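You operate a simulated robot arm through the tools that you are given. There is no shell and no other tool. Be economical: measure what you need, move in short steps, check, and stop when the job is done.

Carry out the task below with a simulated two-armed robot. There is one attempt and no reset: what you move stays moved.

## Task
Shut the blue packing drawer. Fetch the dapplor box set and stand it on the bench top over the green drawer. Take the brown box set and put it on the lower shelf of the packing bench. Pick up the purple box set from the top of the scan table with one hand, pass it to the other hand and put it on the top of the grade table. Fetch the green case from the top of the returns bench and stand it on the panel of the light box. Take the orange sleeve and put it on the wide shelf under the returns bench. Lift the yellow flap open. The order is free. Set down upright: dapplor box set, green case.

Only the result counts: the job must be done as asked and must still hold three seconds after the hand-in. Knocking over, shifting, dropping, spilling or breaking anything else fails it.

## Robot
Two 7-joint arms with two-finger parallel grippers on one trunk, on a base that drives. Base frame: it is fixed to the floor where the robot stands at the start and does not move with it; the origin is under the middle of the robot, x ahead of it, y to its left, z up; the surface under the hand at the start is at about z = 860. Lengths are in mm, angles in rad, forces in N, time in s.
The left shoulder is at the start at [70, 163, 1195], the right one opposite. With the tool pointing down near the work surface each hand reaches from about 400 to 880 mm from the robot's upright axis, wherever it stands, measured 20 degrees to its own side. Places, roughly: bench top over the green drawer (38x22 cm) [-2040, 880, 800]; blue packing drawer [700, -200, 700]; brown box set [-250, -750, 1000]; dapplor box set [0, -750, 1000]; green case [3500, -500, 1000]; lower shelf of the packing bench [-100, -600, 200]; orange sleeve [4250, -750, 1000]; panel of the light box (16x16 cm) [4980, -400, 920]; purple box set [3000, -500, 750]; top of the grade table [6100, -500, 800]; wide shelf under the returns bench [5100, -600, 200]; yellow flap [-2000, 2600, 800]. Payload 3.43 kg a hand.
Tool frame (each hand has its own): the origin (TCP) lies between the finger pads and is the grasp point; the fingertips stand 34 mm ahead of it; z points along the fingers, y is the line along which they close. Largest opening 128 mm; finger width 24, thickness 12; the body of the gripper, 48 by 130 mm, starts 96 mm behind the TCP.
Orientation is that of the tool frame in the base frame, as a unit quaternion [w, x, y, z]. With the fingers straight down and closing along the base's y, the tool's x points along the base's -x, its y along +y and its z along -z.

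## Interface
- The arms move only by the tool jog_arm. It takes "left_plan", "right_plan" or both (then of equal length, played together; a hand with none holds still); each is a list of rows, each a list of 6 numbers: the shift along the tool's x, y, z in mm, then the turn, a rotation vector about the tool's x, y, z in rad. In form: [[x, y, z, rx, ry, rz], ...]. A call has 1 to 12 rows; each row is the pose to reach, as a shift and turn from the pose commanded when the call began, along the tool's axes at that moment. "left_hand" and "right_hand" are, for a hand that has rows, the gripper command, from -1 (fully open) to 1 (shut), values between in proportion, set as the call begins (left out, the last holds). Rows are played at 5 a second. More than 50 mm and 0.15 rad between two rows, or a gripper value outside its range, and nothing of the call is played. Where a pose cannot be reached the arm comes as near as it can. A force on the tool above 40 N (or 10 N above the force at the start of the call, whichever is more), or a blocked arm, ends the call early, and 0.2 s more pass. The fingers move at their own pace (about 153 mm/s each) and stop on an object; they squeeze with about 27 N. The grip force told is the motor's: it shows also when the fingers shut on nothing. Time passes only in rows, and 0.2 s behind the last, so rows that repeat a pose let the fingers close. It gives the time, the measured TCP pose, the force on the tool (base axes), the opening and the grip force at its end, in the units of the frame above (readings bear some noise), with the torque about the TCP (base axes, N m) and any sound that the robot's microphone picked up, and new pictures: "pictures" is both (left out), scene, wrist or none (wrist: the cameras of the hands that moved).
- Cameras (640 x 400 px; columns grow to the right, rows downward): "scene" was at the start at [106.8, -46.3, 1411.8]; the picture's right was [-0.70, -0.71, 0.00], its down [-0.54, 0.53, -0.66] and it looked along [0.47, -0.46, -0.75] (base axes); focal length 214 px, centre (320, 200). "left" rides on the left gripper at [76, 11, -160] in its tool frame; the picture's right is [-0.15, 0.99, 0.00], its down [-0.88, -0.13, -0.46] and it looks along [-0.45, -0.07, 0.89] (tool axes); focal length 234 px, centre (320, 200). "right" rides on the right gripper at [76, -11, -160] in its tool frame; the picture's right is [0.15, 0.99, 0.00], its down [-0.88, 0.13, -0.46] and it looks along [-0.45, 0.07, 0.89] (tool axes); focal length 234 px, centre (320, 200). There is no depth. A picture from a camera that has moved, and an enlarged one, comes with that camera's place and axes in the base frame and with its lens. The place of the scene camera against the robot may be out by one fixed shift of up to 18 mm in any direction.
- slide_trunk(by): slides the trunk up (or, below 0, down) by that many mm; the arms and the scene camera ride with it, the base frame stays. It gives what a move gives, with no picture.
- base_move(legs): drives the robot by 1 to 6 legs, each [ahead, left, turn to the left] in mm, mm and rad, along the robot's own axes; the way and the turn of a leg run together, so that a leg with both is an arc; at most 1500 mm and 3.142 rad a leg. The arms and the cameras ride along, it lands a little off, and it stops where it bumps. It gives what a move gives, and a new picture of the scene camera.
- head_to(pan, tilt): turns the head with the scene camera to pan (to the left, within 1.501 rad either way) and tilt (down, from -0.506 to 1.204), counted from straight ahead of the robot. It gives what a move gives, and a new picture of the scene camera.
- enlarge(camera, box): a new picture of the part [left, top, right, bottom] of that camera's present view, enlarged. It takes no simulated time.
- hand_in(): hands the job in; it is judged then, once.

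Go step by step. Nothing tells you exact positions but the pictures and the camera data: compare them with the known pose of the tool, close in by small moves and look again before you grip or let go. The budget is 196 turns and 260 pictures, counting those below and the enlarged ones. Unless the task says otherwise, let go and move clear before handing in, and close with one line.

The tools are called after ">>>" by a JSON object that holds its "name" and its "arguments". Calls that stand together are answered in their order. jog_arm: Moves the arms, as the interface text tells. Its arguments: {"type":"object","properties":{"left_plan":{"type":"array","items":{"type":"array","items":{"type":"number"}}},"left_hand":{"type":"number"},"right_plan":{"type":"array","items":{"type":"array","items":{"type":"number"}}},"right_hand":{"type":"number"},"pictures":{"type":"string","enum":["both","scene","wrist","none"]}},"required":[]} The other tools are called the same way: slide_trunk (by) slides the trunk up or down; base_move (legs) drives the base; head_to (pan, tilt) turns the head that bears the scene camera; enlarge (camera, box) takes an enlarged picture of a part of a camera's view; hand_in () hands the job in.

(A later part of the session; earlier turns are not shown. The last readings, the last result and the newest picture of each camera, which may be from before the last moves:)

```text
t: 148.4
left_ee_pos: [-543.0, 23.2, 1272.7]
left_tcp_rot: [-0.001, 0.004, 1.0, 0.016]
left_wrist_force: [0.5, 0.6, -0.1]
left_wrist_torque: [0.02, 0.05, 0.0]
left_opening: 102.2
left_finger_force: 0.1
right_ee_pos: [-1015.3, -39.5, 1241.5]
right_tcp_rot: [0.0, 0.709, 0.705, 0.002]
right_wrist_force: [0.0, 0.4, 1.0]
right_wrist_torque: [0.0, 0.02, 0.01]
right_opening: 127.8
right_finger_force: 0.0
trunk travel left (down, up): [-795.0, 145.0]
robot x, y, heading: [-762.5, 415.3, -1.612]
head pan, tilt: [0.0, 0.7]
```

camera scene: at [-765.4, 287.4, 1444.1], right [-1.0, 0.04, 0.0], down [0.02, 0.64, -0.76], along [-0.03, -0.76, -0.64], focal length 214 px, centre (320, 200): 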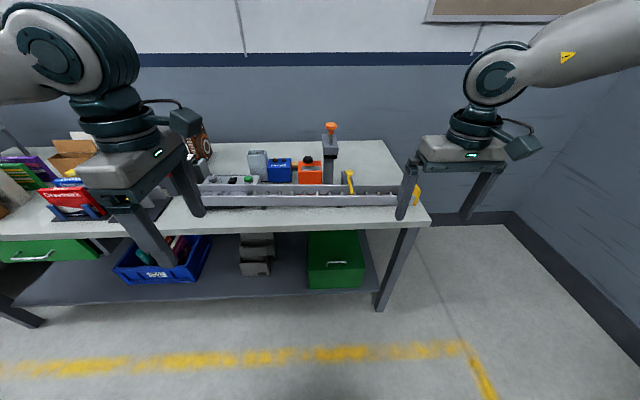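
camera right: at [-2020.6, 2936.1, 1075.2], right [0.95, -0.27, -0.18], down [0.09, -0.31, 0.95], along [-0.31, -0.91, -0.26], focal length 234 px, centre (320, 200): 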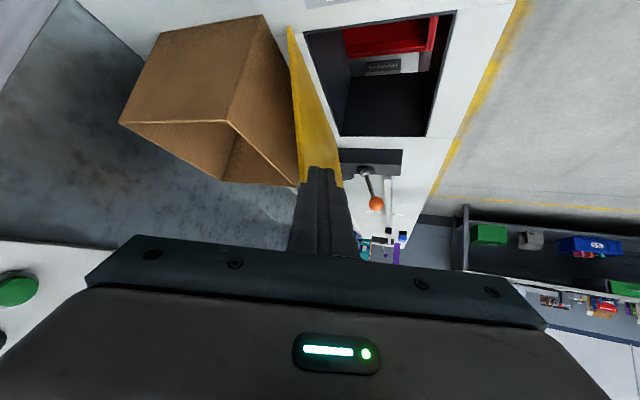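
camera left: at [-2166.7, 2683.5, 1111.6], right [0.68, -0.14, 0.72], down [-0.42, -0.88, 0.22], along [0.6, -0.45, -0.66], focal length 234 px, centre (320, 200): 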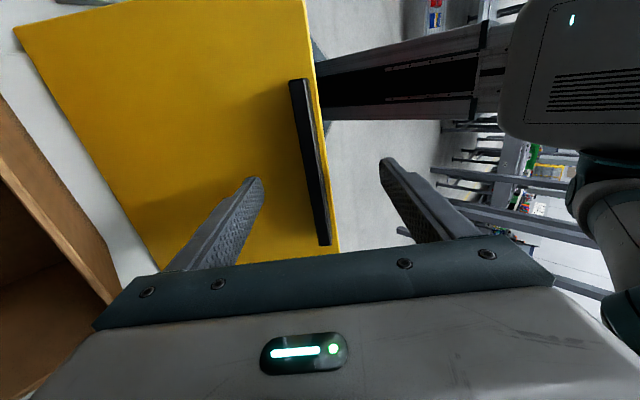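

>>> {"name": "base_move", "arguments": {"legs": [[0, 730, 0.042]]}}

>>> {"name": "head_to", "arguments": {"pan": 0, "tilt": 1.0}}

```text
t: 152.5
left_ee_pos: [219.1, 25.7, 1273.9]
left_tcp_rot: [-0.001, -0.023, 1.0, 0.016]
left_wrist_force: [-0.2, 0.4, -0.5]
left_wrist_torque: [-0.03, -0.01, -0.03]
left_opening: 102.1
left_finger_force: 0.1
right_ee_pos: [-251.3, -60.1, 1241.8]
right_tcp_rot: [0.0, 0.692, 0.722, 0.001]
right_wrist_force: [0.3, 0.3, 0.3]
right_wrist_torque: [-0.03, -0.03, 0.0]
right_opening: 128.3
right_finger_force: 0.0
trunk travel left (down, up): [-795.0, 145.0]
robot x, y, heading: [-18.7, 405.7, -1.561]
head pan, tilt: [0.0, 0.7]
camera scene: at [-17.8, 278.4, 1544.1], right [-1.0, -0.01, 0.0], down [-0.01, 0.64, -0.76], along [0.01, -0.76, -0.64], focal length 214 px, centre (320, 200)
```

scene: 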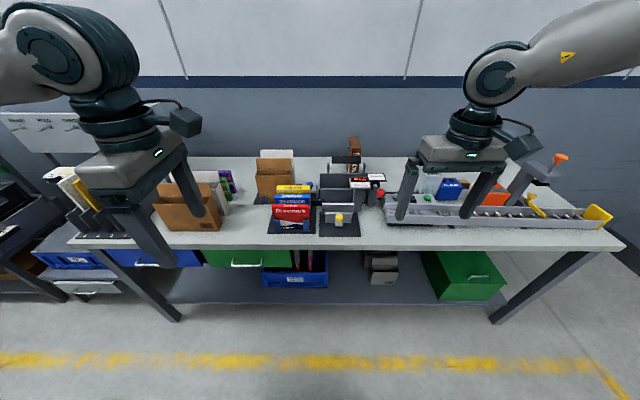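

```text
t: 153.3
left_ee_pos: [219.6, 25.5, 1273.3]
left_tcp_rot: [-0.001, -0.022, 1.0, 0.016]
left_wrist_force: [-1.2, 0.6, 1.0]
left_wrist_torque: [-0.05, 0.04, 0.02]
left_opening: 102.3
left_finger_force: 0.0
right_ee_pos: [-249.3, -60.7, 1242.6]
right_tcp_rot: [0.001, 0.692, 0.722, 0.001]
right_wrist_force: [-0.1, -0.9, -0.1]
right_wrist_torque: [0.0, 0.0, 0.02]
right_opening: 128.0
right_finger_force: 0.0
trunk travel left (down, up): [-795.0, 145.0]
robot x, y, heading: [-18.6, 409.5, -1.562]
head pan, tilt: [0.0, 1.0]
camera scene: at [-16.5, 293.6, 1520.8], right [-1.0, -0.01, 0.0], down [-0.01, 0.84, -0.54], along [0.01, -0.54, -0.84], focal length 214 px, centre (320, 200)
```

scene: 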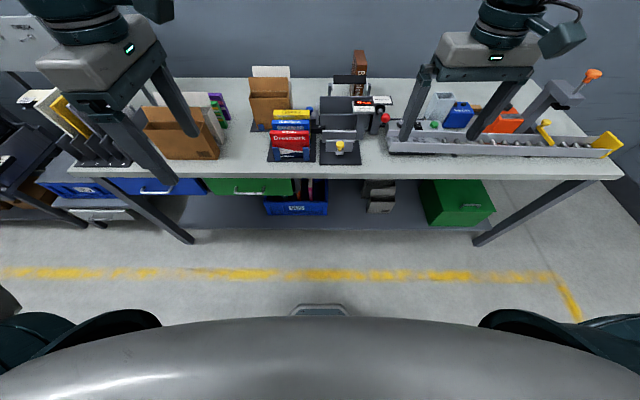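

>>> {"name": "base_move", "arguments": {"legs": [[365, 0, 0]]}}

>>> {"name": "head_to", "arguments": {"pan": 0, "tilt": 0.85}}

>>> {"name": "enlarge", "arguments": {"camera": "scene", "box": [260, 80, 460, 205]}}

>>> {"name": "enlarge", "arguments": {"camera": "right", "box": [0, 0, 640, 400]}}

```text
t: 155.6
left_ee_pos: [221.6, -334.6, 1274.0]
left_tcp_rot: [-0.001, -0.02, 1.0, 0.015]
left_wrist_force: [0.0, 0.5, 0.3]
left_wrist_torque: [0.02, 0.02, 0.04]
left_opening: 102.4
left_finger_force: 0.1
right_ee_pos: [-247.4, -419.9, 1242.6]
right_tcp_rot: [0.001, 0.693, 0.721, 0.0]
right_wrist_force: [-0.3, 0.8, -0.4]
right_wrist_torque: [-0.02, 0.03, -0.02]
right_opening: 128.0
right_finger_force: 0.1
trunk travel left (down, up): [-795.0, 145.0]
robot x, y, heading: [-16.3, 48.4, -1.561]
head pan, tilt: [0.0, 1.0]
camera scene: at [-13.1, -65.7, 1520.9], right [-1.0, -0.01, 0.0], down [-0.01, 0.84, -0.54], along [0.01, -0.54, -0.84], focal length 214 px, centre (320, 200)
```

scene: 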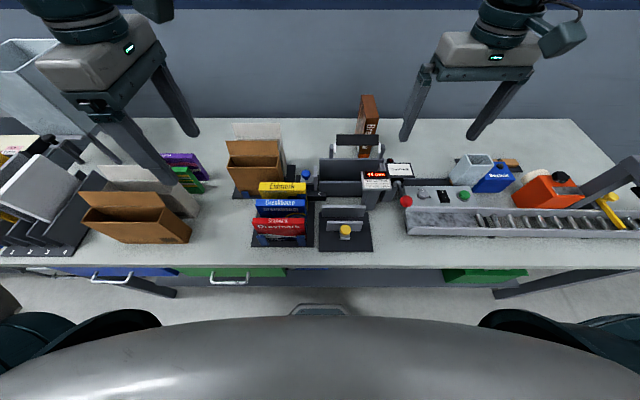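

```text
t: 156.3
left_ee_pos: [222.2, -336.1, 1273.9]
left_tcp_rot: [-0.001, -0.02, 1.0, 0.015]
left_wrist_force: [0.7, -0.8, -0.6]
left_wrist_torque: [0.01, 0.0, -0.02]
left_opening: 102.4
left_finger_force: 0.1
right_ee_pos: [-248.0, -420.6, 1242.7]
right_tcp_rot: [0.0, 0.693, 0.721, 0.001]
right_wrist_force: [0.6, -0.6, 0.5]
right_wrist_torque: [0.01, 0.02, -0.02]
right_opening: 127.9
right_finger_force: 0.1
trunk travel left (down, up): [-795.0, 145.0]
robot x, y, heading: [-15.5, 44.0, -1.556]
head pan, tilt: [0.0, 0.85]
camera scene: at [-12.9, -76.4, 1531.7], right [-1.0, -0.01, 0.0], down [-0.01, 0.75, -0.66], along [0.01, -0.66, -0.75], focal length 214 px, centre (320, 200)
```

scene: 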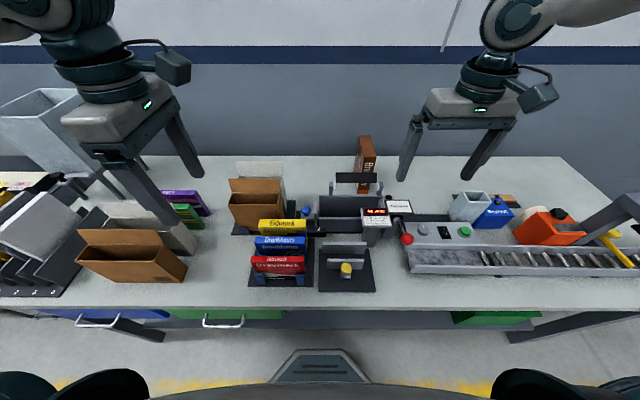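

```text
3.20 times, centred on (360, 142) of scene
camera zoom: at [-12.9, -76.4, 1531.7], right [-1.0, -0.01, 0.0], down [-0.01, 0.75, -0.66], along [0.01, -0.66, -0.75], focal length 686 px, centre (192, 384)
```

zoom: 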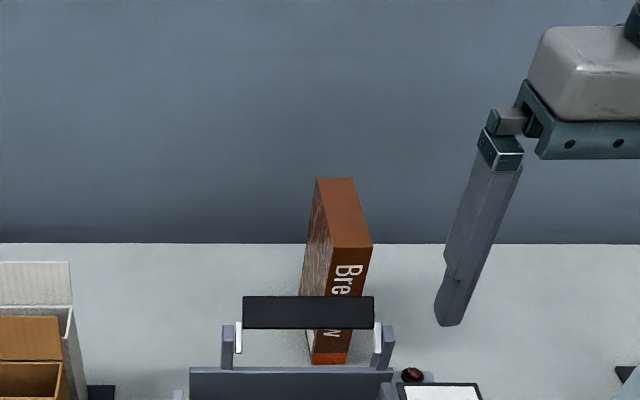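

```text
1.00 times, centred on (320, 200) of right (not enlarged: the box is as wide or as high as the picture)
camera zoom: at [-262.4, -346.9, 1401.8], right [0.98, 0.19, 0.0], down [0.17, -0.88, 0.45], along [0.09, -0.45, -0.89], focal length 234 px, centre (320, 200)
```

zoom: 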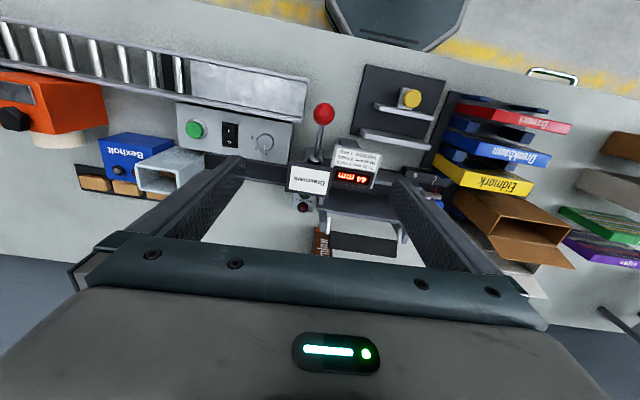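

The brown box stands end-on: front at (-186, -708), back at y≈-850, about 45 thick, top at z≈1049. I'll bring the right hand above its centre.

>>> {"name": "jog_arm", "arguments": {"right_plan": [[-44, 6, 0, 0, 0, 0], [-88, 12, 0, 0, 0, 0], [-132, 18, 0, 0, 0, 0], [-176, 24, 10, 0, 0, 0], [-220, 30, 25, 0, 0, 0], [-264, 37, 40, 0, 0, 0], [-308, 44, 55, 0, 0, 0], [-352, 50, 72, 0, 0, 0]]}}

```text
t: 158.1
left_ee_pos: [220.5, -337.3, 1274.1]
left_tcp_rot: [-0.001, -0.02, 1.0, 0.016]
left_wrist_force: [-0.5, 0.3, -0.1]
left_wrist_torque: [0.01, -0.02, 0.03]
left_opening: 102.4
left_finger_force: 0.1
right_ee_pos: [-261.9, -654.1, 1191.4]
right_tcp_rot: [0.001, 0.693, 0.721, 0.001]
right_wrist_force: [-0.2, 0.2, 0.1]
right_wrist_torque: [0.05, 0.01, 0.0]
right_opening: 128.1
right_finger_force: 0.0
right hand out of reach, approached as far as the arm can: row 5, 6, 7, 8
trunk travel left (down, up): [-795.0, 145.0]
robot x, y, heading: [-18.2, 42.1, -1.56]
head pan, tilt: [0.0, 0.85]
camera scene: at [-13.7, -76.8, 1531.7], right [-1.0, -0.01, 0.0], down [-0.01, 0.75, -0.66], along [0.01, -0.66, -0.75], focal length 214 px, centre (320, 200)
camera right: at [-277.7, -578.6, 1351.0], right [0.98, 0.19, 0.0], down [0.16, -0.87, 0.46], along [0.09, -0.45, -0.89], focal length 234 px, centre (320, 200)
```

scene: 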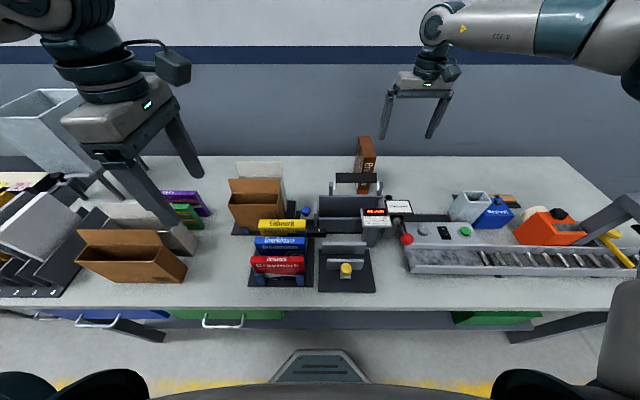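
right: 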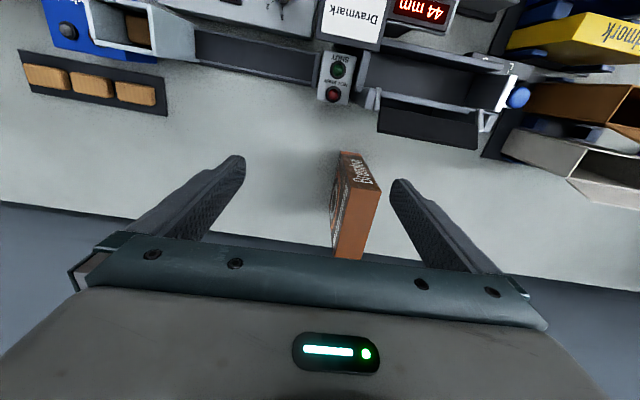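

The right arm stalls short of the box. I'll bring the base closer and more in line with it, then try again.

>>> {"name": "base_move", "arguments": {"legs": [[45, -80, 0]]}}

>>> {"name": "jog_arm", "arguments": {"right_plan": [[0, 40, 0, 0, 0, 0], [0, 80, 0, 0, 0, 0], [0, 120, 0, 0, 0, 0], [-20, 155, 0, 0, 0, 0], [-50, 158, 10, 0, 0, 0], [-80, 158, 20, 0, 0, 0]]}}

```text
t: 159.2
left_ee_pos: [146.6, -379.5, 1274.4]
left_tcp_rot: [-0.002, -0.02, 1.0, 0.015]
left_wrist_force: [0.4, 0.3, 0.3]
left_wrist_torque: [-0.03, 0.02, 0.01]
left_opening: 102.1
left_finger_force: 0.1
right_ee_pos: [-338.4, -695.1, 1193.4]
right_tcp_rot: [0.002, 0.693, 0.721, 0.0]
right_wrist_force: [0.5, -0.3, -0.4]
right_wrist_torque: [0.01, 0.04, -0.01]
right_opening: 128.0
right_finger_force: 0.0
trunk travel left (down, up): [-795.0, 145.0]
robot x, y, heading: [-94.0, -0.6, -1.555]
head pan, tilt: [0.0, 0.85]
camera scene: at [-88.0, -119.0, 1532.0], right [-1.0, -0.01, 0.0], down [-0.01, 0.75, -0.66], along [0.0, -0.66, -0.75], focal length 214 px, centre (320, 200)
```

scene: 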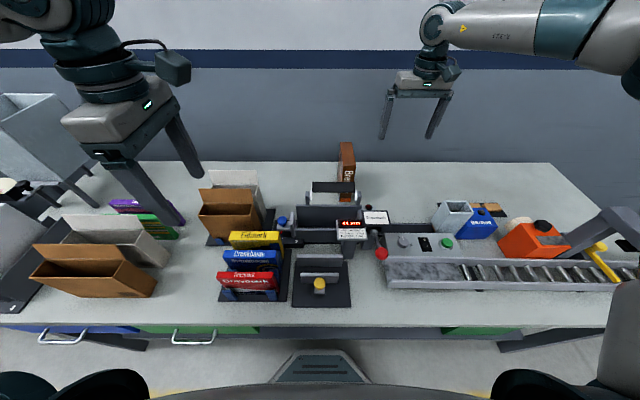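

```text
t: 160.6
left_ee_pos: [142.6, -381.7, 1274.2]
left_tcp_rot: [-0.001, -0.02, 1.0, 0.016]
left_wrist_force: [-0.9, 0.9, -0.2]
left_wrist_torque: [0.01, -0.01, 0.01]
left_opening: 102.6
left_finger_force: 0.1
right_ee_pos: [-285.2, -647.7, 1189.2]
right_tcp_rot: [0.003, 0.693, 0.721, 0.001]
right_wrist_force: [0.1, 0.1, 0.6]
right_wrist_torque: [-0.03, 0.0, -0.01]
right_opening: 127.8
right_finger_force: 0.0
right hand out of reach, approached as far as the arm can: row 1, 2, 3, 4, 5, 6
trunk travel left (down, up): [-795.0, 145.0]
robot x, y, heading: [-93.8, -0.1, -1.558]
head pan, tilt: [0.0, 0.85]
camera scene: at [-92.3, -120.9, 1531.8], right [-1.0, -0.01, 0.0], down [-0.01, 0.75, -0.66], along [0.01, -0.66, -0.75], focal length 214 px, centre (320, 200)
camera right: at [-301.7, -572.7, 1348.9], right [0.98, 0.19, 0.0], down [0.16, -0.87, 0.46], along [0.09, -0.45, -0.89], focal length 234 px, centre (320, 200)
```

scene: 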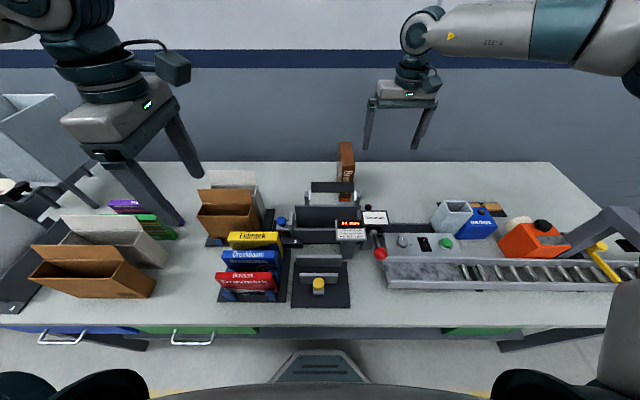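
right: 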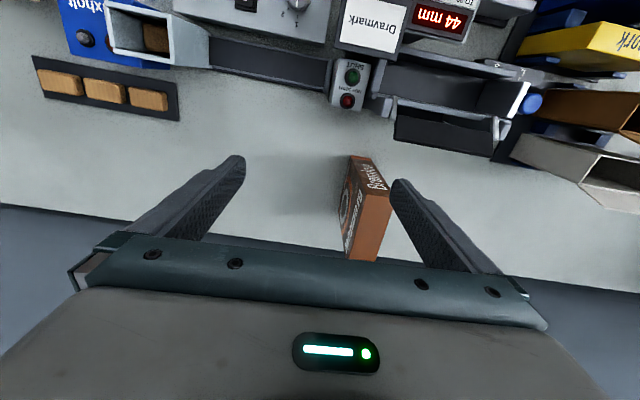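

The right arm's wrist is near a limit at this yaw. Since the gripper is symmetric, I'll turn it half a turn the free way; first a quarter.

>>> {"name": "jog_arm", "arguments": {"right_plan": [[5, 0, 0, 0, 0, 0.14], [10, 0, 0, 0, 0, 0.28], [20, 0, 0, 0, 0, 0.42], [30, 0, 0, 0, 0, 0.56], [40, 0, 0, 0, 0, 0.7], [50, 0, 0, 0, 0, 0.84], [50, 0, 0, 0, 0, 0.98], [50, 0, 0, 0, 0, 1.12], [50, 0, 0, 0, 0, 1.26], [50, 0, 0, 0, 0, 1.4], [50, 0, 0, 0, 0, 1.54]], "pictures": "none"}}

>>> {"name": "jog_arm", "arguments": {"right_plan": [[0, 0, 0, 0, 0, 0.14], [0, 0, 0, 0, 0, 0.28], [0, 0, 0, 0, 0, 0.42], [0, 0, 0, 0, 0, 0.56], [0, 0, 0, 0, 0, 0.7], [0, 0, 0, 0, 0, 0.84], [0, 0, 0, 0, 0, 0.98], [0, 0, 0, 0, 0, 1.12], [0, 0, 0, 0, 0, 1.26], [0, 0, 0, 0, 0, 1.4], [0, 0, 0, 0, 0, 1.54], [0, 0, 0, 0, 0, 1.6]], "pictures": "scene"}}

```text
t: 163.0
left_ee_pos: [144.0, -382.0, 1273.7]
left_tcp_rot: [-0.001, -0.021, 1.0, 0.016]
left_wrist_force: [0.1, 1.1, 0.8]
left_wrist_torque: [0.01, -0.04, 0.01]
left_opening: 102.5
left_finger_force: 0.0
right_ee_pos: [-287.9, -599.8, 1194.9]
right_tcp_rot: [0.0, 0.999, 0.034, 0.001]
right_wrist_force: [0.4, -0.6, 0.8]
right_wrist_torque: [-0.01, -0.01, -0.04]
right_opening: 128.1
right_finger_force: 0.0
trunk travel left (down, up): [-795.0, 145.0]
robot x, y, heading: [-91.1, 1.7, -1.562]
head pan, tilt: [0.0, 0.85]
```

```text
t: 165.6
left_ee_pos: [143.8, -379.7, 1272.6]
left_tcp_rot: [-0.003, -0.02, 1.0, 0.015]
left_wrist_force: [0.1, 0.8, -0.7]
left_wrist_torque: [0.02, 0.02, -0.01]
left_opening: 102.6
left_finger_force: 0.0
right_ee_pos: [-287.9, -600.5, 1193.2]
right_tcp_rot: [-0.001, 0.721, -0.693, 0.002]
right_wrist_force: [-0.3, 0.2, 0.5]
right_wrist_torque: [0.04, 0.0, 0.08]
right_opening: 128.0
right_finger_force: 0.1
trunk travel left (down, up): [-795.0, 145.0]
robot x, y, heading: [-92.6, -1.1, -1.561]
head pan, tilt: [0.0, 0.85]
camera scene: at [-91.3, -120.4, 1531.8], right [-1.0, -0.01, 0.0], down [-0.01, 0.75, -0.66], along [0.01, -0.66, -0.75], focal length 214 px, centre (320, 200)
```

scene: 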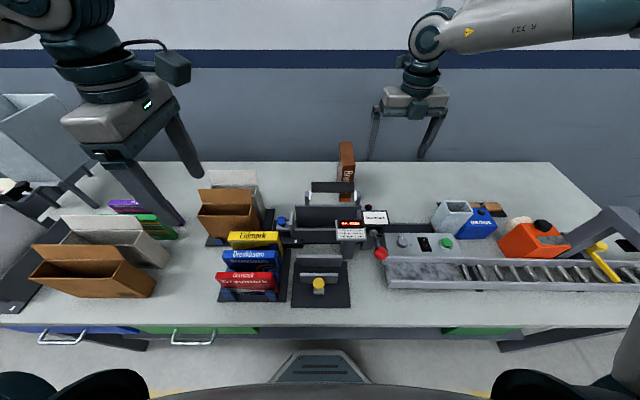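

The half turn works. I'll extend over the box now.

>>> {"name": "jog_arm", "arguments": {"right_plan": [[36, -20, 0, 0, 0, 0], [72, -40, 0, 0, 0, 0], [108, -60, 0, 0, 0, 0], [144, -80, 0, 0, 0, 0], [175, -97, 0, 0, 0, 0]]}}

```text
t: 166.8
left_ee_pos: [144.4, -381.0, 1272.9]
left_tcp_rot: [-0.001, -0.02, 1.0, 0.015]
left_wrist_force: [0.8, 1.2, 0.4]
left_wrist_torque: [0.01, -0.03, 0.0]
left_opening: 102.7
left_finger_force: 0.0
right_ee_pos: [-286.9, -648.5, 1200.6]
right_tcp_rot: [0.0, 0.721, -0.693, 0.002]
right_wrist_force: [0.4, -0.5, 0.4]
right_wrist_torque: [-0.02, -0.03, 0.0]
right_opening: 128.1
right_finger_force: 0.0
right hand out of reach, approached as far as the arm can: row 1, 2, 3, 4, 5
trunk travel left (down, up): [-795.0, 145.0]
robot x, y, heading: [-94.3, 1.8, -1.565]
head pan, tilt: [0.0, 0.85]
camera scene: at [-91.4, -119.9, 1531.9], right [-1.0, -0.01, 0.0], down [-0.01, 0.75, -0.66], along [0.01, -0.66, -0.75], focal length 214 px, centre (320, 200)
camera right: at [-274.0, -725.4, 1360.5], right [-0.98, -0.19, 0.0], down [-0.17, 0.88, 0.45], along [-0.08, 0.44, -0.89], focal length 234 px, centre (320, 200)
```

scene: 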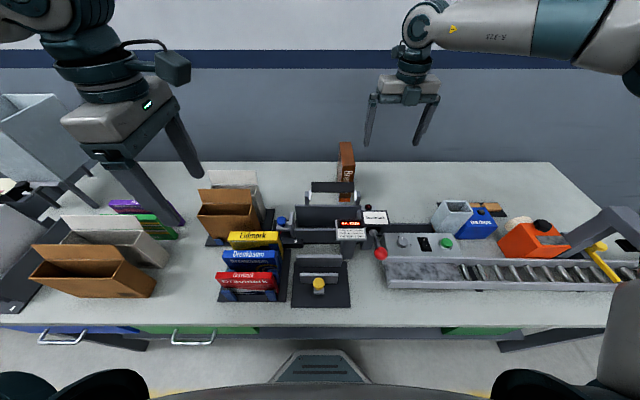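
right: 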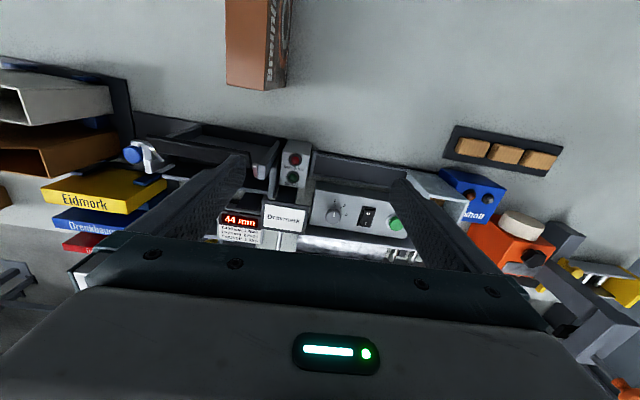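

The right arm's elbow is stuck in a poor posture. The left arm reached well before, so I'll tuck the right hand back, sidestep, and use the left hand for this box.

>>> {"name": "jog_arm", "arguments": {"right_plan": [[-45, 0, -10, 0, 0, 0], [-90, 0, -20, 0, 0, 0], [-135, 10, -30, 0, 0, 0], [-180, 20, -40, 0, 0, 0], [-220, 30, -50, 0, 0, 0]], "pictures": "none"}}

>>> {"name": "base_move", "arguments": {"legs": [[0, -215, 0]]}}

>>> {"name": "jog_arm", "arguments": {"left_plan": [[0, 0, 0, 0, 0, 0.14], [0, 0, 0, 0, 0, 0.28], [0, 0, 0, 0, 0, 0.42], [0, 0, 0, 0, 0, 0.56], [0, 0, 0, 0, 0, 0.7], [0, 0, 0, 0, 0, 0.84], [0, 0, 0, 0, 0, 0.98], [0, 0, 0, 0, 0, 1.12], [0, 0, 0, 0, 0, 1.26], [0, 0, 0, 0, 0, 1.4], [0, 0, 0, 0, 0, 1.5]], "left_hand": -1, "pictures": "both"}}

```text
t: 168.0
left_ee_pos: [143.9, -377.9, 1274.0]
left_tcp_rot: [-0.002, -0.02, 1.0, 0.014]
left_wrist_force: [-0.2, 0.8, -0.2]
left_wrist_torque: [0.0, 0.0, -0.03]
left_opening: 102.4
left_finger_force: 0.0
right_ee_pos: [-325.7, -440.7, 1246.7]
right_tcp_rot: [0.001, 0.722, -0.692, 0.002]
right_wrist_force: [0.6, 1.4, 0.6]
right_wrist_torque: [-0.02, -0.01, -0.02]
right_opening: 128.1
right_finger_force: 0.1
trunk travel left (down, up): [-795.0, 145.0]
robot x, y, heading: [-93.5, 1.4, -1.565]
head pan, tilt: [0.0, 0.85]
```

```text
t: 169.7
left_ee_pos: [-65.6, -383.1, 1273.6]
left_tcp_rot: [-0.002, -0.021, 1.0, 0.016]
left_wrist_force: [0.9, -0.2, 0.1]
left_wrist_torque: [0.02, 0.0, 0.01]
left_opening: 102.3
left_finger_force: 0.0
right_ee_pos: [-534.6, -444.9, 1246.9]
right_tcp_rot: [0.0, 0.721, -0.693, 0.0]
right_wrist_force: [0.4, -0.1, 0.3]
right_wrist_torque: [0.02, 0.04, 0.02]
right_opening: 128.0
right_finger_force: 0.1
trunk travel left (down, up): [-795.0, 145.0]
robot x, y, heading: [-301.1, -2.1, -1.56]
head pan, tilt: [0.0, 0.85]
camera scene: at [-300.9, -122.6, 1531.8], right [-1.0, -0.01, 0.0], down [-0.01, 0.75, -0.66], along [0.01, -0.66, -0.75], focal length 214 px, centre (320, 200)
```

scene: 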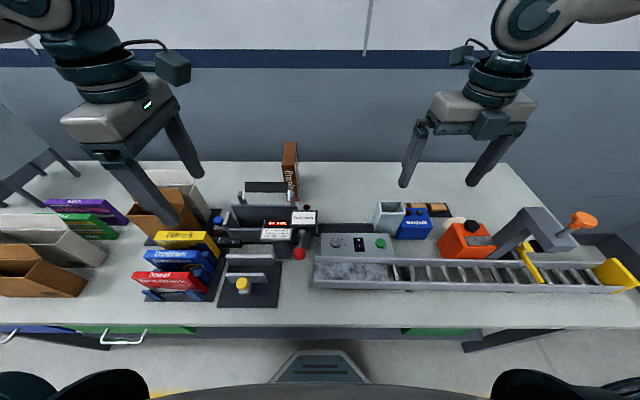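

```text
t: 172.1
left_ee_pos: [-68.0, -382.6, 1273.9]
left_tcp_rot: [-0.011, 0.667, 0.745, 0.01]
left_wrist_force: [0.1, 0.4, 0.2]
left_wrist_torque: [0.01, 0.01, 0.01]
left_opening: 128.1
left_finger_force: 0.0
right_ee_pos: [-537.5, -445.2, 1247.8]
right_tcp_rot: [-0.001, 0.723, -0.691, 0.001]
right_wrist_force: [0.3, 0.1, -0.4]
right_wrist_torque: [0.01, 0.01, 0.0]
right_opening: 127.8
right_finger_force: 0.1
trunk travel left (down, up): [-795.0, 145.0]
robot x, y, heading: [-306.0, -2.2, -1.56]
head pan, tilt: [0.0, 0.85]
camera scene: at [-304.0, -122.5, 1531.8], right [-1.0, -0.01, 0.0], down [-0.01, 0.75, -0.66], along [0.01, -0.66, -0.75], focal length 214 px, centre (320, 200)
camera left: at [-63.9, -310.5, 1436.6], right [1.0, -0.04, 0.0], down [-0.03, -0.9, 0.43], along [-0.02, -0.43, -0.9], focal length 234 px, centre (320, 200)
```

scene: 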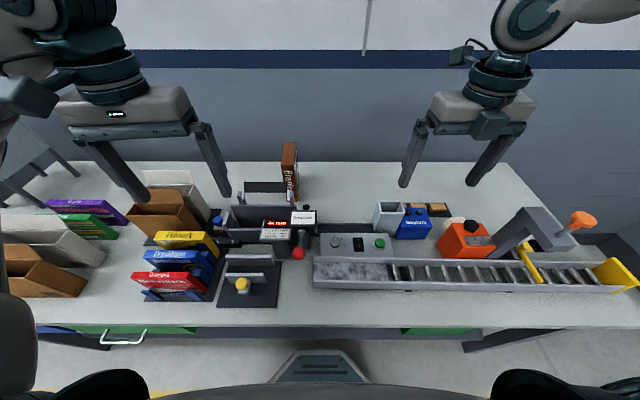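
left: 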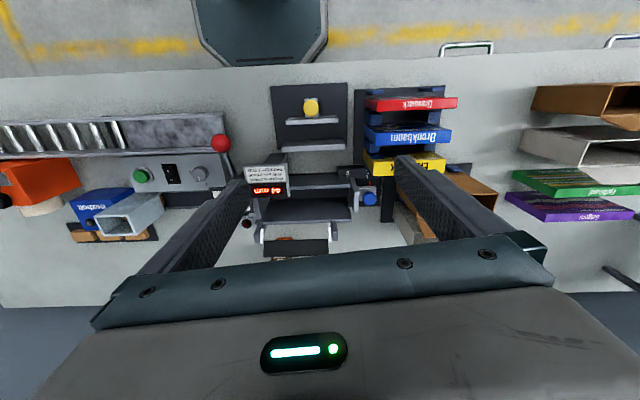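

>>> {"name": "jog_arm", "arguments": {"left_plan": [[-37, -16, 7, 0, 0, 0.01], [-75, -32, 14, 0, 0, 0.02], [-112, -47, 21, 0, 0, 0.03], [-150, -63, 28, 0, 0, 0.04], [-187, -79, 35, 0, 0, 0.05], [-225, -95, 42, 0, 0, 0.06], [-262, -111, 49, 0, 0, 0.07], [-300, -126, 56, 0, 0, 0.08], [-337, -142, 63, 0, 0, 0.09], [-375, -158, 69, 0, 0, 0.11]]}}

```text
t: 174.3
left_ee_pos: [-181.0, -771.1, 1193.2]
left_tcp_rot: [-0.012, 0.706, 0.708, 0.011]
left_wrist_force: [-1.1, 1.0, -0.1]
left_wrist_torque: [0.03, -0.01, 0.01]
left_opening: 128.1
left_finger_force: 0.1
right_ee_pos: [-539.5, -447.7, 1247.4]
right_tcp_rot: [-0.002, 0.723, -0.691, 0.003]
right_wrist_force: [-0.4, -0.8, -0.2]
right_wrist_torque: [0.01, 0.01, -0.02]
right_opening: 128.0
right_finger_force: 0.1
trunk travel left (down, up): [-795.0, 145.0]
robot x, y, heading: [-308.4, -4.2, -1.563]
head pan, tilt: [0.0, 0.85]
camera scene: at [-306.7, -124.0, 1531.7], right [-1.0, -0.01, 0.0], down [-0.01, 0.75, -0.66], along [0.01, -0.66, -0.75], focal length 214 px, centre (320, 200)
camera left: at [-169.6, -701.1, 1355.4], right [0.99, -0.14, -0.01], down [-0.13, -0.89, 0.43], along [-0.07, -0.42, -0.9], focal length 234 px, centre (320, 200)
```

scene: 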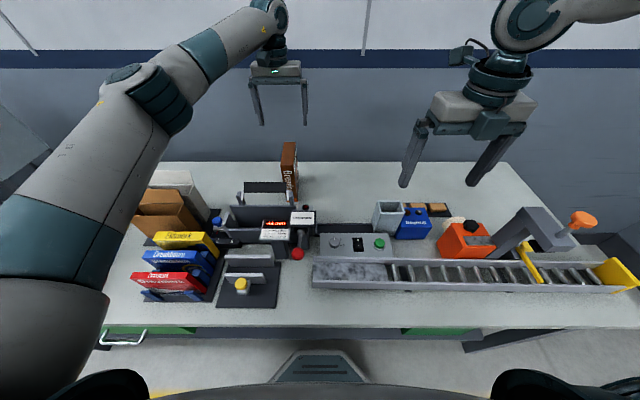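
left: 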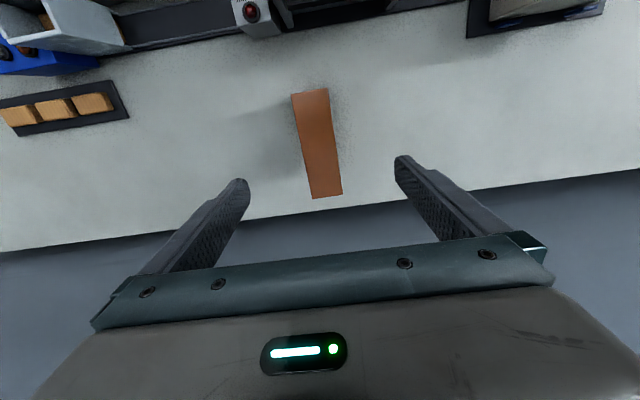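

The left hand is right over the box: top centre (-184, -769), yaw about zero. I'll descend and grip.

>>> {"name": "jog_arm", "arguments": {"left_plan": [[0, -2, 45, 0, 0, 0], [0, -3, 90, 0, 0, 0], [0, -3, 135, 0, 0, 0], [0, -3, 180, 0, 0, 0]], "pictures": "wrist"}}

>>> {"name": "jog_arm", "arguments": {"left_plan": [[0, 0, 0, 0, 0, 0], [0, 0, 0, 0, 0, 0], [0, 0, 0, 0, 0, 0]], "left_hand": 1, "pictures": "none"}}

```text
t: 175.3
left_ee_pos: [-184.9, -766.1, 1014.0]
left_tcp_rot: [-0.012, 0.706, 0.708, 0.01]
left_wrist_force: [0.4, -0.5, -0.2]
left_wrist_torque: [0.0, 0.02, 0.02]
left_opening: 128.3
left_finger_force: 0.1
right_ee_pos: [-536.4, -446.4, 1246.9]
right_tcp_rot: [0.0, 0.722, -0.692, 0.001]
right_wrist_force: [0.2, -0.7, -0.7]
right_wrist_torque: [0.02, 0.01, 0.06]
right_opening: 127.9
right_finger_force: 0.1
trunk travel left (down, up): [-795.0, 145.0]
robot x, y, heading: [-304.5, -2.1, -1.561]
head pan, tilt: [0.0, 0.85]
camera left: at [-171.4, -695.8, 1176.1], right [0.99, -0.14, -0.01], down [-0.13, -0.89, 0.43], along [-0.07, -0.42, -0.9], focal length 234 px, centre (320, 200)
```

left: 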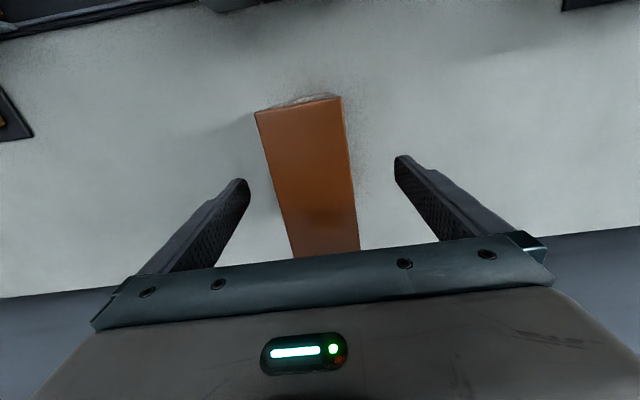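

```text
t: 176.1
left_ee_pos: [-184.6, -764.6, 1014.5]
left_tcp_rot: [-0.011, 0.706, 0.708, 0.009]
left_wrist_force: [2.3, 0.3, 1.2]
left_wrist_torque: [-0.28, -0.29, 0.1]
left_opening: 44.9
left_finger_force: 26.4
right_ee_pos: [-537.1, -446.2, 1247.6]
right_tcp_rot: [0.0, 0.722, -0.692, 0.003]
right_wrist_force: [0.4, 0.2, 0.5]
right_wrist_torque: [0.02, -0.03, -0.03]
right_opening: 128.0
right_finger_force: 0.0
trunk travel left (down, up): [-795.0, 145.0]
robot x, y, heading: [-304.7, -4.9, -1.56]
head pan, tilt: [0.0, 0.85]
```

Gripped at 45 mm. I'll lift it with the trunk and arm, then back away.

>>> {"name": "slide_trunk", "arguments": {"by": 140}}

>>> {"name": "jog_arm", "arguments": {"left_plan": [[0, 0, -35, 0, 0, 0], [10, 0, -70, 0, 0, 0], [25, 0, -100, 0, 0, 0]], "pictures": "scene"}}

>>> {"name": "base_move", "arguments": {"legs": [[-470, 0, 0]]}}

```text
t: 177.7
left_ee_pos: [-184.9, -766.2, 1153.3]
left_tcp_rot: [-0.013, 0.706, 0.708, 0.009]
left_wrist_force: [0.4, -0.1, -3.8]
left_wrist_torque: [0.02, 0.03, -0.04]
left_opening: 44.6
left_finger_force: 27.2
right_ee_pos: [-537.6, -447.5, 1386.8]
right_tcp_rot: [0.0, 0.722, -0.692, 0.001]
right_wrist_force: [-0.1, 0.2, 0.4]
right_wrist_torque: [0.01, 0.01, -0.03]
right_opening: 128.0
right_finger_force: 0.1
trunk travel left (down, up): [-935.0, 5.0]
robot x, y, heading: [-308.2, -7.8, -1.559]
head pan, tilt: [0.0, 0.85]
```

```text
t: 178.5
left_ee_pos: [-182.5, -744.5, 1253.9]
left_tcp_rot: [-0.013, 0.706, 0.708, 0.01]
left_wrist_force: [-0.3, 0.3, -3.9]
left_wrist_torque: [0.01, -0.01, 0.0]
left_opening: 44.8
left_finger_force: 26.7
right_ee_pos: [-535.6, -445.3, 1387.6]
right_tcp_rot: [0.001, 0.722, -0.692, 0.002]
right_wrist_force: [0.1, 0.8, -0.1]
right_wrist_torque: [-0.05, 0.02, -0.01]
right_opening: 128.2
right_finger_force: 0.1
trunk travel left (down, up): [-935.0, 5.0]
robot x, y, heading: [-305.2, 0.7, -1.559]
head pan, tilt: [0.0, 0.85]
camera scene: at [-303.1, -122.2, 1671.8], right [-1.0, -0.01, 0.0], down [-0.01, 0.75, -0.66], along [0.01, -0.66, -0.75], focal length 214 px, centre (320, 200)
```

scene: 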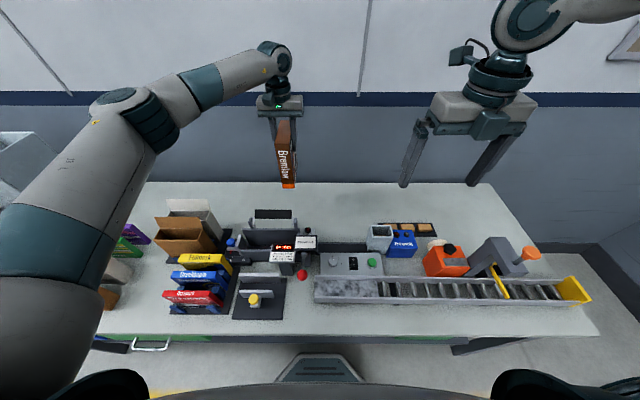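

```text
t: 181.4
left_ee_pos: [-188.2, -275.4, 1252.0]
left_tcp_rot: [-0.013, 0.706, 0.708, 0.011]
left_wrist_force: [-0.1, 0.0, -3.3]
left_wrist_torque: [0.04, 0.02, 0.02]
left_opening: 44.9
left_finger_force: 26.8
right_ee_pos: [-542.5, 24.3, 1386.7]
right_tcp_rot: [-0.001, 0.723, -0.691, 0.002]
right_wrist_force: [0.1, -0.6, 0.1]
right_wrist_torque: [0.06, 0.03, -0.02]
right_opening: 127.9
right_finger_force: 0.2
trunk travel left (down, up): [-935.0, 5.0]
robot x, y, heading: [-310.4, 468.3, -1.556]
head pan, tilt: [0.0, 0.85]
camera scene: at [-309.5, 346.1, 1671.5], right [-1.0, -0.01, 0.0], down [-0.01, 0.75, -0.66], along [0.01, -0.66, -0.75], focal length 214 px, centre (320, 200)
```

scene: 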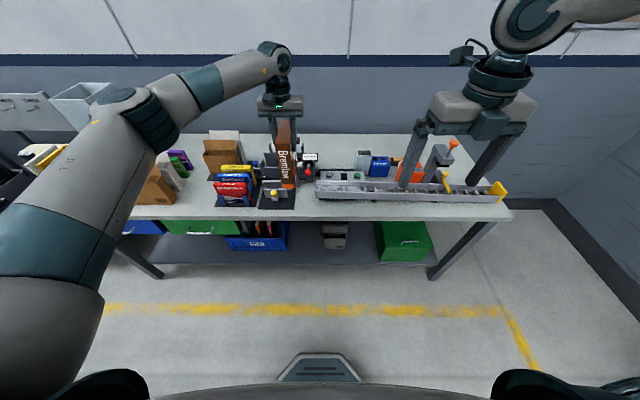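

The box is in hand. I'll draw both hands in so they clear the bench edge, then lower the trunk to shelf height.

>>> {"name": "jog_arm", "arguments": {"left_plan": [[40, 0, 0, 0, 0, 0], [80, 0, 0, 0, 0, 0], [120, 0, 0, 0, 0, 0], [165, 0, 0, 0, 0, 0]], "right_plan": [[-45, 0, 0, 0, 0, 0], [-90, 0, 0, 0, 0, 0], [-135, 0, 0, 0, 0, 0], [-180, 0, 0, 0, 0, 0]], "pictures": "none"}}

>>> {"name": "slide_trunk", "arguments": {"by": -820}}

>>> {"name": "head_to", "arguments": {"pan": 0, "tilt": 0.6}}

```text
t: 182.4
left_ee_pos: [-189.2, -103.0, 1258.7]
left_tcp_rot: [-0.012, 0.706, 0.709, 0.009]
left_wrist_force: [0.5, 0.4, -3.7]
left_wrist_torque: [0.0, 0.01, -0.02]
left_opening: 44.4
left_finger_force: 27.0
right_ee_pos: [-546.5, 164.6, 1425.0]
right_tcp_rot: [0.001, 0.723, -0.691, 0.002]
right_wrist_force: [0.5, 0.3, -0.3]
right_wrist_torque: [-0.02, 0.02, -0.04]
right_opening: 128.1
right_finger_force: 0.1
right hand out of reach, approached as far as the arm can: row 3, 4
trunk travel left (down, up): [-935.0, 5.0]
robot x, y, heading: [-314.6, 468.7, -1.555]
head pan, tilt: [0.0, 0.85]
```

```text
refused: -820 is not a number from -400 to 400
```

```text
t: 183.1
left_ee_pos: [-189.6, -106.4, 1258.1]
left_tcp_rot: [-0.012, 0.705, 0.709, 0.008]
left_wrist_force: [0.4, 0.9, -3.5]
left_wrist_torque: [0.02, -0.02, -0.05]
left_opening: 45.1
left_finger_force: 26.5
right_ee_pos: [-547.6, 161.1, 1424.4]
right_tcp_rot: [0.0, 0.722, -0.692, 0.001]
right_wrist_force: [-0.1, 1.4, -0.4]
right_wrist_torque: [0.01, 0.02, 0.0]
right_opening: 128.1
right_finger_force: 0.0
trunk travel left (down, up): [-935.0, 5.0]
robot x, y, heading: [-312.2, 467.3, -1.556]
head pan, tilt: [0.0, 0.6]
camera scene: at [-309.1, 340.1, 1692.7], right [-1.0, -0.01, 0.0], down [-0.01, 0.57, -0.82], along [0.01, -0.82, -0.57], focal length 214 px, centre (320, 200)
```

scene: 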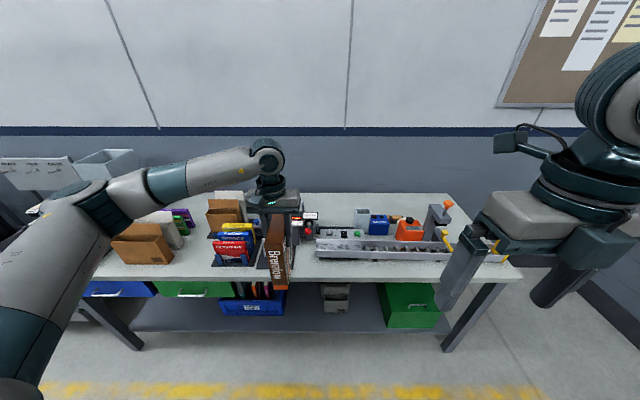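

All arm parts seem to be in front of the bench edge. I'll lower in two stages and look.

>>> {"name": "slide_trunk", "arguments": {"by": -400}}

>>> {"name": "slide_trunk", "arguments": {"by": -400}}

>>> {"name": "head_to", "arguments": {"pan": 0.1, "tilt": 0.5}}

```text
t: 187.0
left_ee_pos: [-190.5, -106.6, 857.0]
left_tcp_rot: [-0.012, 0.705, 0.709, 0.01]
left_wrist_force: [0.7, 0.3, -3.2]
left_wrist_torque: [0.04, 0.0, 0.01]
left_opening: 44.6
left_finger_force: 27.4
right_ee_pos: [-547.9, 161.2, 1022.4]
right_tcp_rot: [-0.001, 0.722, -0.692, 0.0]
right_wrist_force: [-0.3, 0.9, 0.2]
right_wrist_torque: [0.01, -0.01, 0.03]
right_opening: 127.8
right_finger_force: 0.0
trunk travel left (down, up): [-535.0, 405.0]
robot x, y, heading: [-311.6, 465.9, -1.557]
head pan, tilt: [0.0, 0.6]
```

```text
t: 190.8
left_ee_pos: [-189.2, -106.8, 457.1]
left_tcp_rot: [-0.012, 0.706, 0.708, 0.01]
left_wrist_force: [-0.5, 0.2, -3.5]
left_wrist_torque: [0.0, -0.01, -0.02]
left_opening: 44.7
left_finger_force: 26.9
right_ee_pos: [-547.1, 160.5, 624.3]
right_tcp_rot: [-0.001, 0.722, -0.691, 0.0]
right_wrist_force: [-0.2, 0.1, 0.4]
right_wrist_torque: [0.02, 0.01, 0.03]
right_opening: 128.1
right_finger_force: 0.0
trunk travel left (down, up): [-135.0, 805.0]
robot x, y, heading: [-310.5, 471.3, -1.556]
head pan, tilt: [0.0, 0.6]
```

```text
t: 191.5
left_ee_pos: [-188.6, -106.8, 456.8]
left_tcp_rot: [-0.013, 0.706, 0.708, 0.01]
left_wrist_force: [-0.6, -0.5, -3.5]
left_wrist_torque: [-0.01, 0.03, -0.01]
left_opening: 45.1
left_finger_force: 27.1
right_ee_pos: [-547.0, 162.2, 622.7]
right_tcp_rot: [-0.001, 0.723, -0.691, 0.001]
right_wrist_force: [0.5, 0.3, -0.2]
right_wrist_torque: [-0.03, -0.02, 0.01]
right_opening: 128.2
right_finger_force: 0.0
trunk travel left (down, up): [-135.0, 805.0]
robot x, y, heading: [-311.2, 468.7, -1.556]
head pan, tilt: [0.099, 0.499]
camera scene: at [-300.4, 337.1, 901.7], right [-0.99, -0.11, 0.0], down [-0.05, 0.48, -0.88], along [0.1, -0.87, -0.48], focal length 214 px, centre (320, 200)
```

scene: 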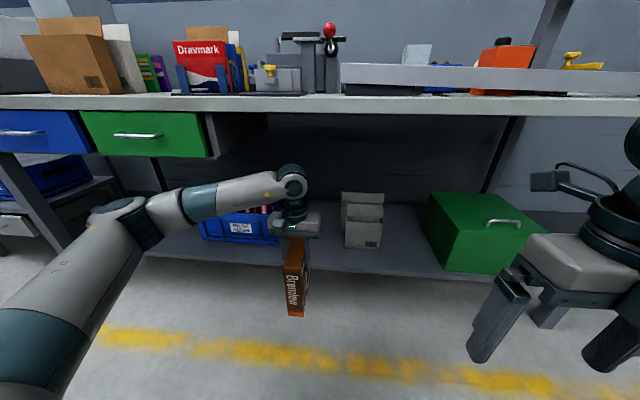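

The slot on the shelf between the blue crate and the grey stack is free, x≈-14 to -328, with the shelf at z≈215. I'll lower the trunk further while raising the hand, to keep the elbow well under the bench.

>>> {"name": "jog_arm", "arguments": {"left_plan": [[0, 0, -30, 0, 0, 0], [0, 0, -60, 0, 0, 0], [0, 0, -85, 0, 0, 0]], "pictures": "none"}}

>>> {"name": "slide_trunk", "arguments": {"by": -133}}

>>> {"name": "base_move", "arguments": {"legs": [[120, -40, 0]]}}

```text
t: 192.3
left_ee_pos: [-190.5, -107.8, 542.3]
left_tcp_rot: [-0.012, 0.706, 0.708, 0.011]
left_wrist_force: [-0.1, 0.2, -3.8]
left_wrist_torque: [0.02, -0.04, 0.01]
left_opening: 44.9
left_finger_force: 27.0
right_ee_pos: [-547.3, 161.7, 624.7]
right_tcp_rot: [-0.001, 0.722, -0.692, 0.001]
right_wrist_force: [-0.3, 0.0, 0.0]
right_wrist_torque: [0.0, 0.01, -0.02]
right_opening: 128.1
right_finger_force: 0.1
trunk travel left (down, up): [-135.0, 805.0]
robot x, y, heading: [-312.6, 471.4, -1.56]
head pan, tilt: [0.099, 0.499]
```

```text
t: 193.9
left_ee_pos: [-189.4, -108.4, 409.2]
left_tcp_rot: [-0.012, 0.706, 0.708, 0.01]
left_wrist_force: [0.8, -0.6, -4.6]
left_wrist_torque: [0.02, 0.02, 0.0]
left_opening: 44.9
left_finger_force: 26.8
right_ee_pos: [-547.2, 160.9, 492.2]
right_tcp_rot: [-0.001, 0.722, -0.691, 0.001]
right_wrist_force: [-0.2, -0.8, 0.8]
right_wrist_torque: [-0.02, 0.01, -0.03]
right_opening: 128.0
right_finger_force: 0.0
trunk travel left (down, up): [-2.0, 938.0]
robot x, y, heading: [-309.7, 471.6, -1.553]
head pan, tilt: [0.099, 0.499]
```

```text
t: 195.1
left_ee_pos: [-226.6, -230.1, 409.1]
left_tcp_rot: [-0.012, 0.705, 0.709, 0.01]
left_wrist_force: [0.7, 0.4, -3.1]
left_wrist_torque: [0.03, -0.05, 0.0]
left_opening: 44.8
left_finger_force: 27.3
right_ee_pos: [-585.2, 39.2, 491.3]
right_tcp_rot: [-0.001, 0.722, -0.692, 0.0]
right_wrist_force: [-0.4, -0.9, -0.2]
right_wrist_torque: [-0.01, 0.01, 0.03]
right_opening: 127.8
right_finger_force: 0.1
trunk travel left (down, up): [-2.0, 938.0]
robot x, y, heading: [-351.2, 348.0, -1.552]
head pan, tilt: [0.099, 0.499]
camera scene: at [-338.3, 215.1, 768.7], right [-0.99, -0.11, 0.0], down [-0.05, 0.48, -0.88], along [0.1, -0.87, -0.48], focal length 214 px, centre (320, 200)
```

scene: 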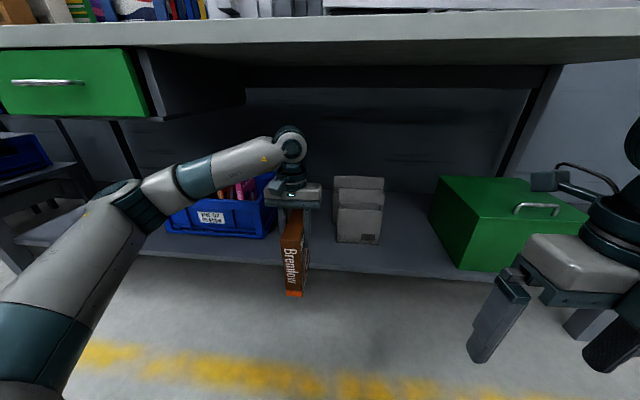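

The box bottom is about 40 mm above the shelf, and the path is clear. I'll drive it in.

>>> {"name": "base_move", "arguments": {"legs": [[200, 0, 0]]}}

>>> {"name": "enlarge", "arguments": {"camera": "left", "box": [0, 0, 640, 400]}}

```text
t: 196.7
left_ee_pos: [-222.0, -431.1, 410.2]
left_tcp_rot: [-0.012, 0.705, 0.71, 0.009]
left_wrist_force: [1.0, 0.1, -3.6]
left_wrist_torque: [0.05, 0.0, 0.0]
left_opening: 44.8
left_finger_force: 27.0
right_ee_pos: [-582.2, -161.0, 490.8]
right_tcp_rot: [-0.002, 0.723, -0.691, 0.001]
right_wrist_force: [0.6, -0.7, 0.2]
right_wrist_torque: [-0.03, -0.03, -0.01]
right_opening: 128.3
right_finger_force: 0.1
trunk travel left (down, up): [-2.0, 938.0]
robot x, y, heading: [-347.6, 151.7, -1.555]
head pan, tilt: [0.099, 0.499]
camera scene: at [-335.2, 15.2, 768.7], right [-0.99, -0.11, 0.0], down [-0.05, 0.48, -0.88], along [0.1, -0.87, -0.48], focal length 214 px, centre (320, 200)
```

scene: 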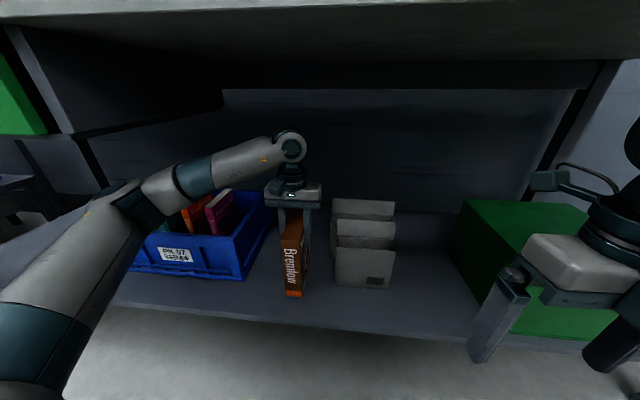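

```text
1.00 times, centred on (320, 200) of left (not enlarged: the box is as wide or as high as the picture)
camera zoom: at [-210.1, -359.3, 571.1], right [0.99, -0.14, -0.01], down [-0.12, -0.9, 0.43], along [-0.07, -0.42, -0.9], focal length 234 px, centre (320, 200)
```

zoom: 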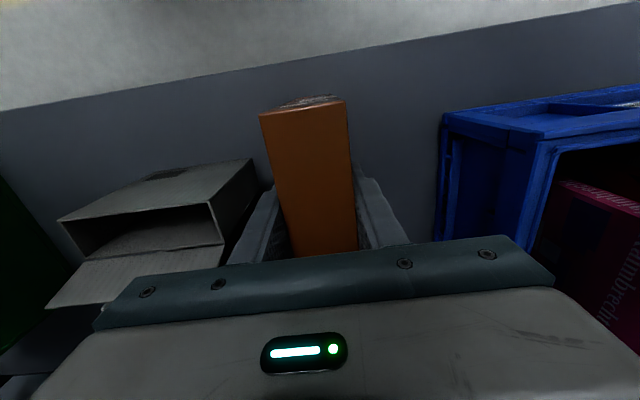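

The grey carton is close on the left, so I'll shift the box 55 mm toward the crate side before lowering.

>>> {"name": "jog_arm", "arguments": {"left_plan": [[0, 25, 0, 0, 0, 0], [0, 55, 0, 0, 0, 0], [0, 55, 15, 0, 0, 0], [0, 55, 28, 0, 0, 0], [0, 55, 34, 0, 0, 0], [0, 55, 38, 0, 0, 0], [0, 55, 42, 0, 0, 0]]}}

```text
t: 198.3
left_ee_pos: [-168.5, -428.2, 370.4]
left_tcp_rot: [-0.01, 0.705, 0.71, 0.008]
left_wrist_force: [-1.0, -6.4, 36.6]
left_wrist_torque: [0.59, -0.88, -0.2]
left_opening: 44.8
left_finger_force: 26.9
right_ee_pos: [-582.3, -160.5, 492.7]
right_tcp_rot: [0.0, 0.723, -0.69, 0.003]
right_wrist_force: [0.4, -0.9, 0.1]
right_wrist_torque: [-0.02, 0.04, 0.03]
right_opening: 128.2
right_finger_force: 0.0
trunk travel left (down, up): [-2.0, 938.0]
robot x, y, heading: [-345.3, 147.2, -1.555]
head pan, tilt: [0.099, 0.499]
camera scene: at [-336.0, 17.1, 769.7], right [-0.99, -0.11, 0.0], down [-0.05, 0.47, -0.88], along [0.1, -0.87, -0.48], focal length 214 px, centre (320, 200)
camera left: at [-155.6, -356.1, 533.1], right [0.99, -0.14, -0.01], down [-0.12, -0.89, 0.44], along [-0.07, -0.43, -0.9], focal length 234 px, centre (320, 200)
```

scene: 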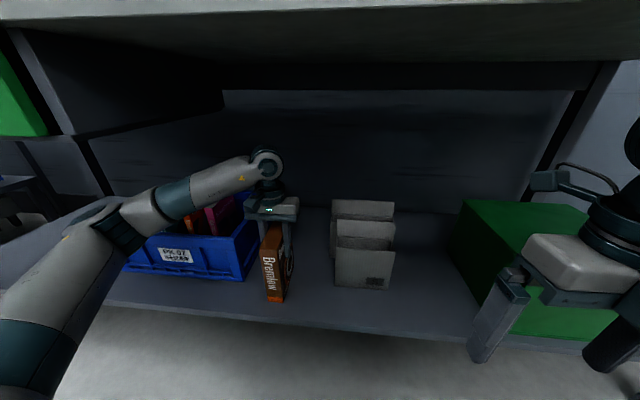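
left: 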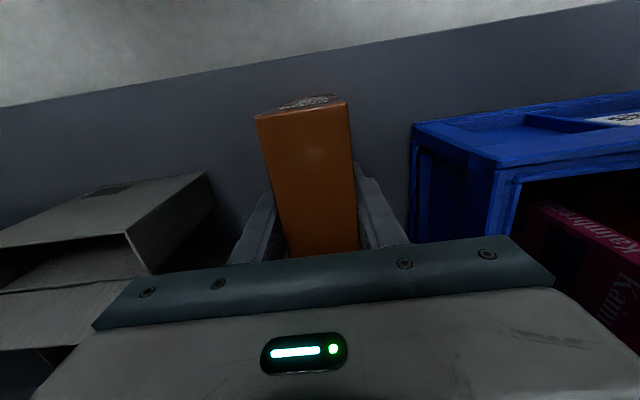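

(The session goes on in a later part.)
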